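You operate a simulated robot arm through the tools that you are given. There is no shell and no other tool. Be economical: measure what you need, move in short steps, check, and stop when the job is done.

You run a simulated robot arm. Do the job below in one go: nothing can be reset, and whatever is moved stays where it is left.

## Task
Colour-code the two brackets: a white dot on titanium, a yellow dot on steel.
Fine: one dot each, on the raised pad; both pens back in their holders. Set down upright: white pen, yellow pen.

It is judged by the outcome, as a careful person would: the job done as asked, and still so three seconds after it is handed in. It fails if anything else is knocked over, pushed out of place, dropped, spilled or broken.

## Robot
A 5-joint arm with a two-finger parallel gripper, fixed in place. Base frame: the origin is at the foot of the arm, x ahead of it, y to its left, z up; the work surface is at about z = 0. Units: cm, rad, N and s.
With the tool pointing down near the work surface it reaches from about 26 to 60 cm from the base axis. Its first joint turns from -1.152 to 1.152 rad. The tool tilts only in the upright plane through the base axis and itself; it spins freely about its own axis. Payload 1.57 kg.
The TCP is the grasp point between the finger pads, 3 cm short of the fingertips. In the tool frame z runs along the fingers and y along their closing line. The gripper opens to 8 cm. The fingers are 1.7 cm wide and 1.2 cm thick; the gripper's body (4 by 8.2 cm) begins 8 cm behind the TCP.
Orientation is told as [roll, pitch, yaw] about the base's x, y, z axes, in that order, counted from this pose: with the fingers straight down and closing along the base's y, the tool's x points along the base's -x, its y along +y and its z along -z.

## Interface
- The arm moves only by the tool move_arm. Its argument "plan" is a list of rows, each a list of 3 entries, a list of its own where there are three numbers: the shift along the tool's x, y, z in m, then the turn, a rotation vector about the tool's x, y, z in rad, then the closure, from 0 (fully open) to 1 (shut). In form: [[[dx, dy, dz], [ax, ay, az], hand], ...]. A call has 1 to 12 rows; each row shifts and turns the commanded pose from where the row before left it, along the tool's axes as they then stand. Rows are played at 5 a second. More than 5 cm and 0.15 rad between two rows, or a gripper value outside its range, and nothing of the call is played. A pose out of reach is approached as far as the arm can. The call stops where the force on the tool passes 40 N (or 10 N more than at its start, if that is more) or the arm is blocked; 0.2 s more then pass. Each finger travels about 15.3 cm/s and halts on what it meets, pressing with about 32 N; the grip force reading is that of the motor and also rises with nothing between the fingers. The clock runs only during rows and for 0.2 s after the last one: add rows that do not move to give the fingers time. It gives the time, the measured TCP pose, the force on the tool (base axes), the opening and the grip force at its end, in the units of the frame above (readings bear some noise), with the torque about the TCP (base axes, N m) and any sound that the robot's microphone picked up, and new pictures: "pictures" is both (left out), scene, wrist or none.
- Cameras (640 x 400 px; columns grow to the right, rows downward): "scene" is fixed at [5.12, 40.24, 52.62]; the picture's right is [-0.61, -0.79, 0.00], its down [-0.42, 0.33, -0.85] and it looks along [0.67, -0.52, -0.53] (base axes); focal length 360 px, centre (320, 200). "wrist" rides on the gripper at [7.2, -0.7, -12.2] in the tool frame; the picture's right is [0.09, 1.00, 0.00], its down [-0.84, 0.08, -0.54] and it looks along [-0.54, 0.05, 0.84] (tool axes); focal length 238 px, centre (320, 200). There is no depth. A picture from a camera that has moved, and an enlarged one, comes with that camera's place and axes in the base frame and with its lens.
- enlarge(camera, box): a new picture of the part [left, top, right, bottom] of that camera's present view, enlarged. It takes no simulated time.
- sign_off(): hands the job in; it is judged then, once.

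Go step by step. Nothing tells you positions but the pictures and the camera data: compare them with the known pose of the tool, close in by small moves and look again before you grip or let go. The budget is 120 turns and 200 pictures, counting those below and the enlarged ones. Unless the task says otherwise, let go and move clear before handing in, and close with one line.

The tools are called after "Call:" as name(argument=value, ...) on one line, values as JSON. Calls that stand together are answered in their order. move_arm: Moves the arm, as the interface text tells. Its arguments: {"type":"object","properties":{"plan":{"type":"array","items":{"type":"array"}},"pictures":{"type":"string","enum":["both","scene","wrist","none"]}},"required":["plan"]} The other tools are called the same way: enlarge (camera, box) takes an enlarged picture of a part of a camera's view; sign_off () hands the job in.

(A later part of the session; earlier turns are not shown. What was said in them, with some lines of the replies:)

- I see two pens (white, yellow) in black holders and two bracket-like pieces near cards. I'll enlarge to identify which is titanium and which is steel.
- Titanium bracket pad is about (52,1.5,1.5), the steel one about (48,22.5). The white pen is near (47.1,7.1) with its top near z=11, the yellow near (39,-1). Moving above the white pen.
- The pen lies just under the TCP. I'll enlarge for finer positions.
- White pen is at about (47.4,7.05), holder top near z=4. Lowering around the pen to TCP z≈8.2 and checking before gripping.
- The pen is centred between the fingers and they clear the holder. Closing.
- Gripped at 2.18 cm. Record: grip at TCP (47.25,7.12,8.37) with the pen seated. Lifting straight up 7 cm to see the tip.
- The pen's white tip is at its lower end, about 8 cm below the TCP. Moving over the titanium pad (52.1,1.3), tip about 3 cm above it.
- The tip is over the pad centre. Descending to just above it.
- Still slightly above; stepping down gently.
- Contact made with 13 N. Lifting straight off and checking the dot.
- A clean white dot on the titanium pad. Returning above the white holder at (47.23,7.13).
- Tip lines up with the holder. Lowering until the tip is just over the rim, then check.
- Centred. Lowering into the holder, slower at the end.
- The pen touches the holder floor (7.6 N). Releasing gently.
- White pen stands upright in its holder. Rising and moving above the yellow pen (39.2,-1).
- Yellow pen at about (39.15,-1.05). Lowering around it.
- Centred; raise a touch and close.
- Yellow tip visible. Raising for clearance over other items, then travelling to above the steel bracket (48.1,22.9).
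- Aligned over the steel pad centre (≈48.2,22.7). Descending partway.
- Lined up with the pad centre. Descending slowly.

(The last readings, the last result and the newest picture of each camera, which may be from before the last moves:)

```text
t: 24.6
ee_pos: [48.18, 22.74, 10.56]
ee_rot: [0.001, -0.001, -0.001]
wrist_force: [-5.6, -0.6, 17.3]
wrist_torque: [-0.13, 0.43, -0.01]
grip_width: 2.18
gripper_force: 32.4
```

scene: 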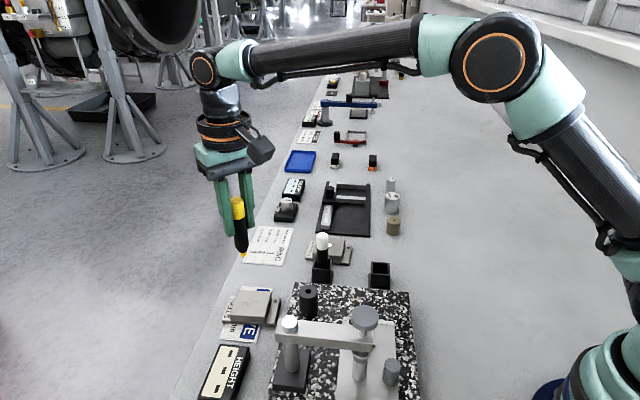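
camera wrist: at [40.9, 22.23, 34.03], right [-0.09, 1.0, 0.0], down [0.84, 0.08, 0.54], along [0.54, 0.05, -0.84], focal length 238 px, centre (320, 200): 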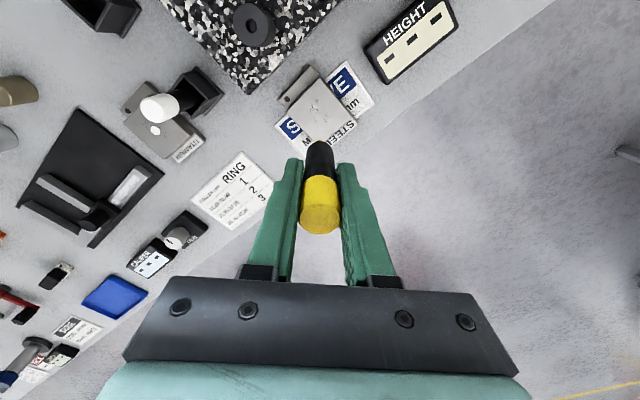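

Contact at 17 N. Lifting straight off and checking.

Call:
move_arm(plan=[[[0, 0, -0.01], [0, 0, 0], 1], [[0, 0, -0.03], [0, 0, 0], 1], [[0, 0, -0.04], [0, 0, 0], 1], [[0, 0, -0.035], [0, 0, 0], 1], [[0, 0, 0], [0, 0, 0], 1]], pictures="none")

Call:
enlarge(camera="scene", box=[210, 190, 310, 340])

```text
t: 25.8
ee_pos: [48.08, 22.71, 21.91]
ee_rot: [0.001, 0.0, 0.0]
wrist_force: [0.6, 0.2, -0.6]
wrist_torque: [0.02, -0.02, 0.02]
grip_width: 2.16
gripper_force: 32.1
```

```text
2.67 times, centred on (260, 265) of scene
camera zoom: at [5.12, 40.24, 52.62], right [-0.61, -0.79, 0.0], down [-0.42, 0.33, -0.85], along [0.67, -0.52, -0.53], focal length 959 px, centre (480, 27)
```

zoom: 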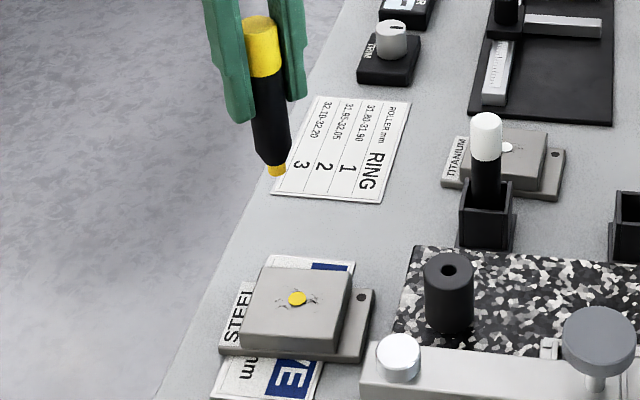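

One yellow dot on steel. Going back over the yellow holder (39.1,-0.95).

Call:
move_arm(plan=[[[0.015, -0.0394, 0], [0, 0, 0], 1], [[0.015, -0.0394, 0], [0, 0, 0], 1], [[0.015, -0.0394, 0], [0, 0, 0], 1], [[0.015, -0.0394, 0], [0, 0, 0], 1], [[0.015, -0.0394, 0], [0, 0, 0], 1], [[0.0148, -0.0394, 0], [0, 0, 0], 1], [[0, 0, 0.04], [0, 0, 0], 1], [[0, 0, 0.02], [0, 0, 0], 1], [[0, 0, 0], [0, 0, 0], 1], [[0, 0, 0], [0, 0, 0], 1]], pictures="none")

Call:
enlarge(camera="scene", box=[330, 190, 430, 300])

Call:
enlarge(camera="wrist", box=[250, 70, 400, 200])

```text
t: 28.0
ee_pos: [39.02, -0.91, 15.8]
ee_rot: [-0.001, -0.001, 0.001]
wrist_force: [-0.1, 0.2, -0.5]
wrist_torque: [-0.02, -0.04, -0.01]
grip_width: 2.16
gripper_force: 31.9
```

```text
3.64 times, centred on (380, 245) of scene
camera zoom: at [5.12, 40.24, 52.62], right [-0.61, -0.79, 0.0], down [-0.42, 0.33, -0.85], along [0.67, -0.52, -0.53], focal length 1308 px, centre (102, 36)
```

zoom: 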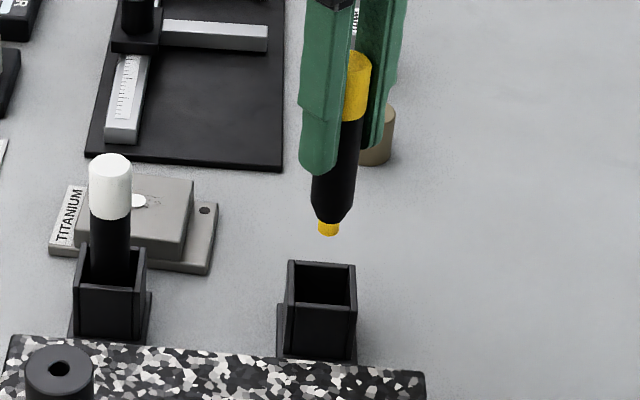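

```text
3.08 times, centred on (325, 135) of wrist
camera zoom: at [31.86, -1.52, 27.98], right [-0.09, 1.0, 0.0], down [0.84, 0.08, 0.54], along [0.54, 0.05, -0.84], focal length 733 px, centre (305, 400)
```

zoom: 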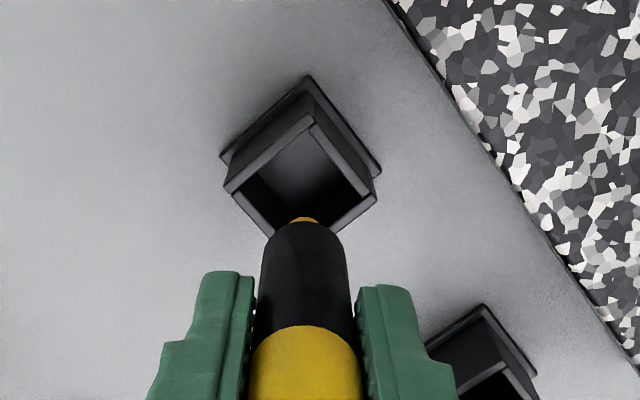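

Nearly aligned; a 1 mm correction and lower to the rim.

Call:
move_arm(plan=[[[-0.0012, -0.001, 0.02], [0, 0, 0], 1], [[0, 0, 0.018], [0, 0, 0], 1], [[0, 0, 0], [0, 0, 0], 1], [[0, 0, 0], [0, 0, 0], 1]], pictures="none")

Call:
enlarge(camera="scene", box=[340, 220, 420, 300])

Call:
enlarge(camera="wrist", box=[250, 70, 400, 200])

```text
t: 29.0
ee_pos: [39.13, -1.09, 12.04]
ee_rot: [0.001, -0.001, 0.0]
wrist_force: [-0.3, 0.1, 0.5]
wrist_torque: [-0.03, 0.01, -0.02]
grip_width: 2.18
gripper_force: 32.6
```

```text
5.00 times, centred on (380, 260) of scene
camera zoom: at [5.12, 40.24, 52.62], right [-0.61, -0.79, 0.0], down [-0.42, 0.33, -0.85], along [0.67, -0.52, -0.53], focal length 1798 px, centre (20, -100)
```

zoom: 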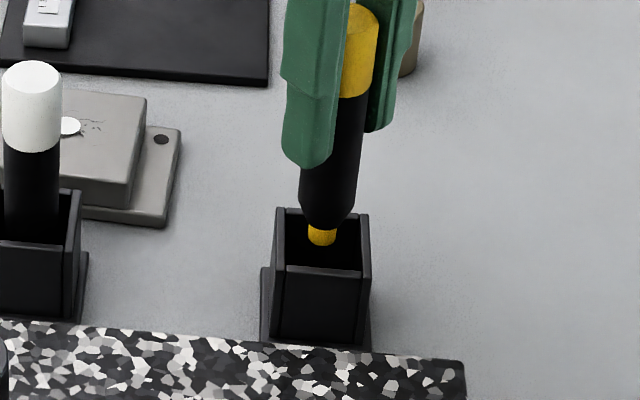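

```text
3.08 times, centred on (325, 135) of wrist
camera zoom: at [31.99, -1.63, 24.22], right [-0.09, 1.0, 0.0], down [0.84, 0.08, 0.54], along [0.54, 0.05, -0.84], focal length 733 px, centre (305, 400)
```

zoom: 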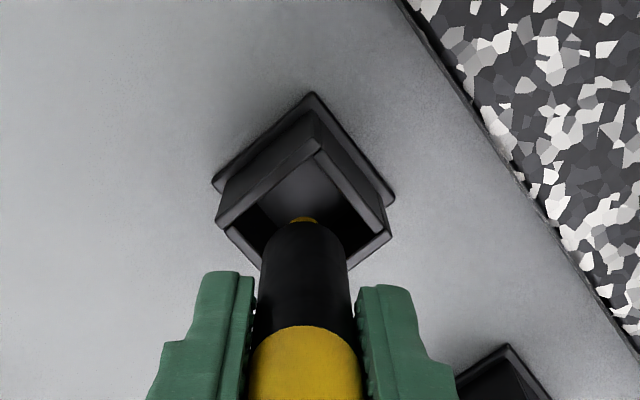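

Centred, matching the white pen's insertion. Lowering.

Call:
move_arm(plan=[[[0, 0, 0.012], [0, 0, 0], 1], [[0, 0, 0.012], [0, 0, 0], 1], [[0, 0, 0.008], [0, 0, 0], 1], [[0, 0, 0], [0, 0, 0], 1], [[0, 0, 0], [0, 0, 0], 1]], pictures="none")

Call:
enlarge(camera="scene", box=[340, 220, 420, 300])

Call:
move_arm(plan=[[[0, 0, 0.002], [0, 0, 0], 1], [[0, 0, 0], [0, 0, 0], 1]], pictures="none")

```text
t: 30.2
ee_pos: [39.17, -0.98, 8.89]
ee_rot: [0.0, -0.001, -0.002]
wrist_force: [1.2, -0.8, -0.4]
wrist_torque: [-0.03, 0.01, -0.03]
grip_width: 2.17
gripper_force: 32.1
```

```text
5.00 times, centred on (380, 260) of scene
camera zoom: at [5.12, 40.24, 52.62], right [-0.61, -0.79, 0.0], down [-0.42, 0.33, -0.85], along [0.67, -0.52, -0.53], focal length 1798 px, centre (20, -100)
```

zoom: 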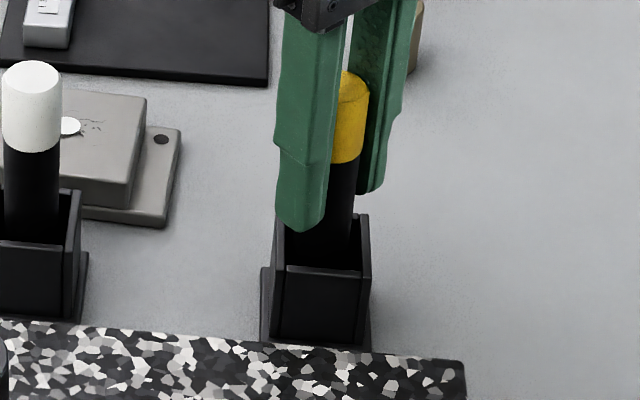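

```text
t: 30.8
ee_pos: [39.18, -1.11, 8.64]
ee_rot: [0.001, 0.0, 0.001]
wrist_force: [1.0, 0.5, -0.6]
wrist_torque: [-0.02, -0.02, -0.01]
grip_width: 2.18
gripper_force: 32.4
```

Call:
move_arm(plan=[[[0, 0, 0.002], [0, 0, 0], 1], [[0, 0, 0], [0, 0, 0], 1]], pictures="none")

```text
t: 31.4
ee_pos: [39.14, -1.21, 8.44]
ee_rot: [-0.002, 0.0, 0.001]
wrist_force: [0.0, 0.0, -0.6]
wrist_torque: [-0.03, -0.02, 0.0]
grip_width: 2.16
gripper_force: 32.0
```

Call:
move_arm(plan=[[[0, 0, 0.0015], [0, 0, 0], 1], [[0, 0, 0], [0, 0, 0], 1]], pictures="none")

```text
t: 32.0
ee_pos: [39.18, -1.05, 8.36]
ee_rot: [-0.001, 0.001, 0.0]
wrist_force: [-0.8, 0.1, 4.0]
wrist_torque: [-0.02, 0.03, 0.02]
grip_width: 2.19
gripper_force: 31.9
```

The pen rests on the floor of the holder (4 N). Releasing.

Call:
move_arm(plan=[[[0, 0, 0], [0, 0, 0], 0.7], [[0, 0, 0], [0, 0, 0], 0.6], [[0, 0, 0], [0, 0, 0], 0.4], [[0, 0, 0], [0, 0, 0], 0], [[0, 0, 0], [0, 0, 0], 0]], pictures="none")

Call:
enlarge(camera="scene", box=[340, 210, 420, 300])

```text
t: 33.2
ee_pos: [39.34, -1.06, 8.29]
ee_rot: [0.0, -0.001, 0.001]
wrist_force: [0.2, -0.3, 0.0]
wrist_torque: [0.0, -0.03, 0.01]
grip_width: 7.98
gripper_force: 0.1
```

```text
4.44 times, centred on (380, 255) of scene
camera zoom: at [5.12, 40.24, 52.62], right [-0.61, -0.79, 0.0], down [-0.42, 0.33, -0.85], along [0.67, -0.52, -0.53], focal length 1598 px, centre (53, -44)
```

zoom: 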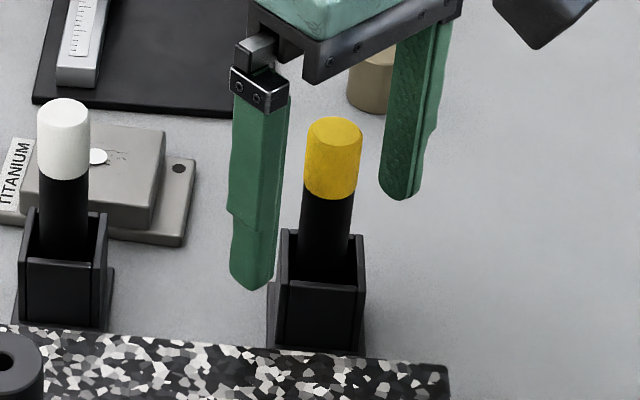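

Yellow pen is back upright. Moving straight up and clear, then a final look.

Call:
move_arm(plan=[[[0, 0, -0.045], [0, 0, 0], 0], [[0, 0, -0.05], [0, 0, 0], 0], [[0, 0, -0.05], [0, 0, 0], 0], [[0, 0, 0], [0, 0, 0], 0], [[0, 0, 0], [0, 0, 0], 0]], pictures="scene")

Call:
enlarge(camera="scene", box=[220, 210, 420, 335])

```text
t: 34.4
ee_pos: [39.25, -1.04, 22.82]
ee_rot: [0.0, 0.0, 0.0]
wrist_force: [0.0, 0.6, -0.4]
wrist_torque: [0.01, -0.01, 0.03]
grip_width: 8.02
gripper_force: 0.0
```

scene: 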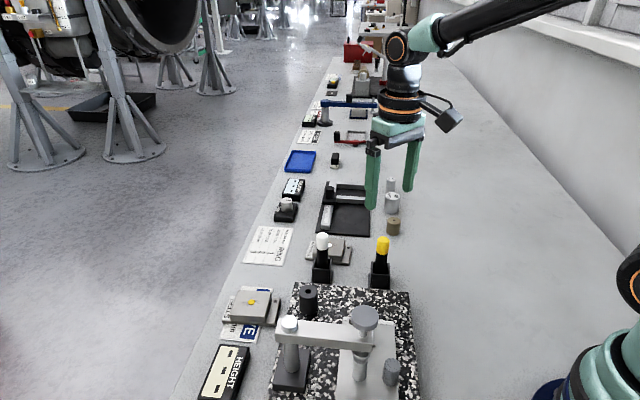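

```text
3.20 times, centred on (320, 272) of scene
camera zoom: at [5.12, 40.24, 52.62], right [-0.61, -0.79, 0.0], down [-0.42, 0.33, -0.85], along [0.67, -0.52, -0.53], focal length 1151 px, centre (320, -32)
```

zoom: 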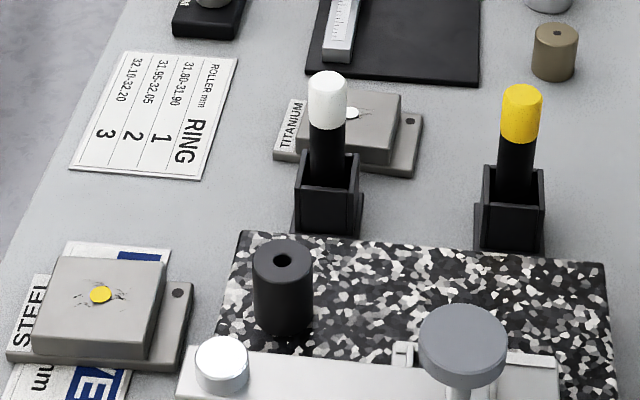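

Both dots are placed, both pens stand upright in their holders, and nothing else has moved. Handing in.

Call:
sign_off()

```text
The job is handed in.
```

The titanium bracket has one white dot on its raised pad and the steel bracket one yellow dot, and both pens are back upright in their holders.
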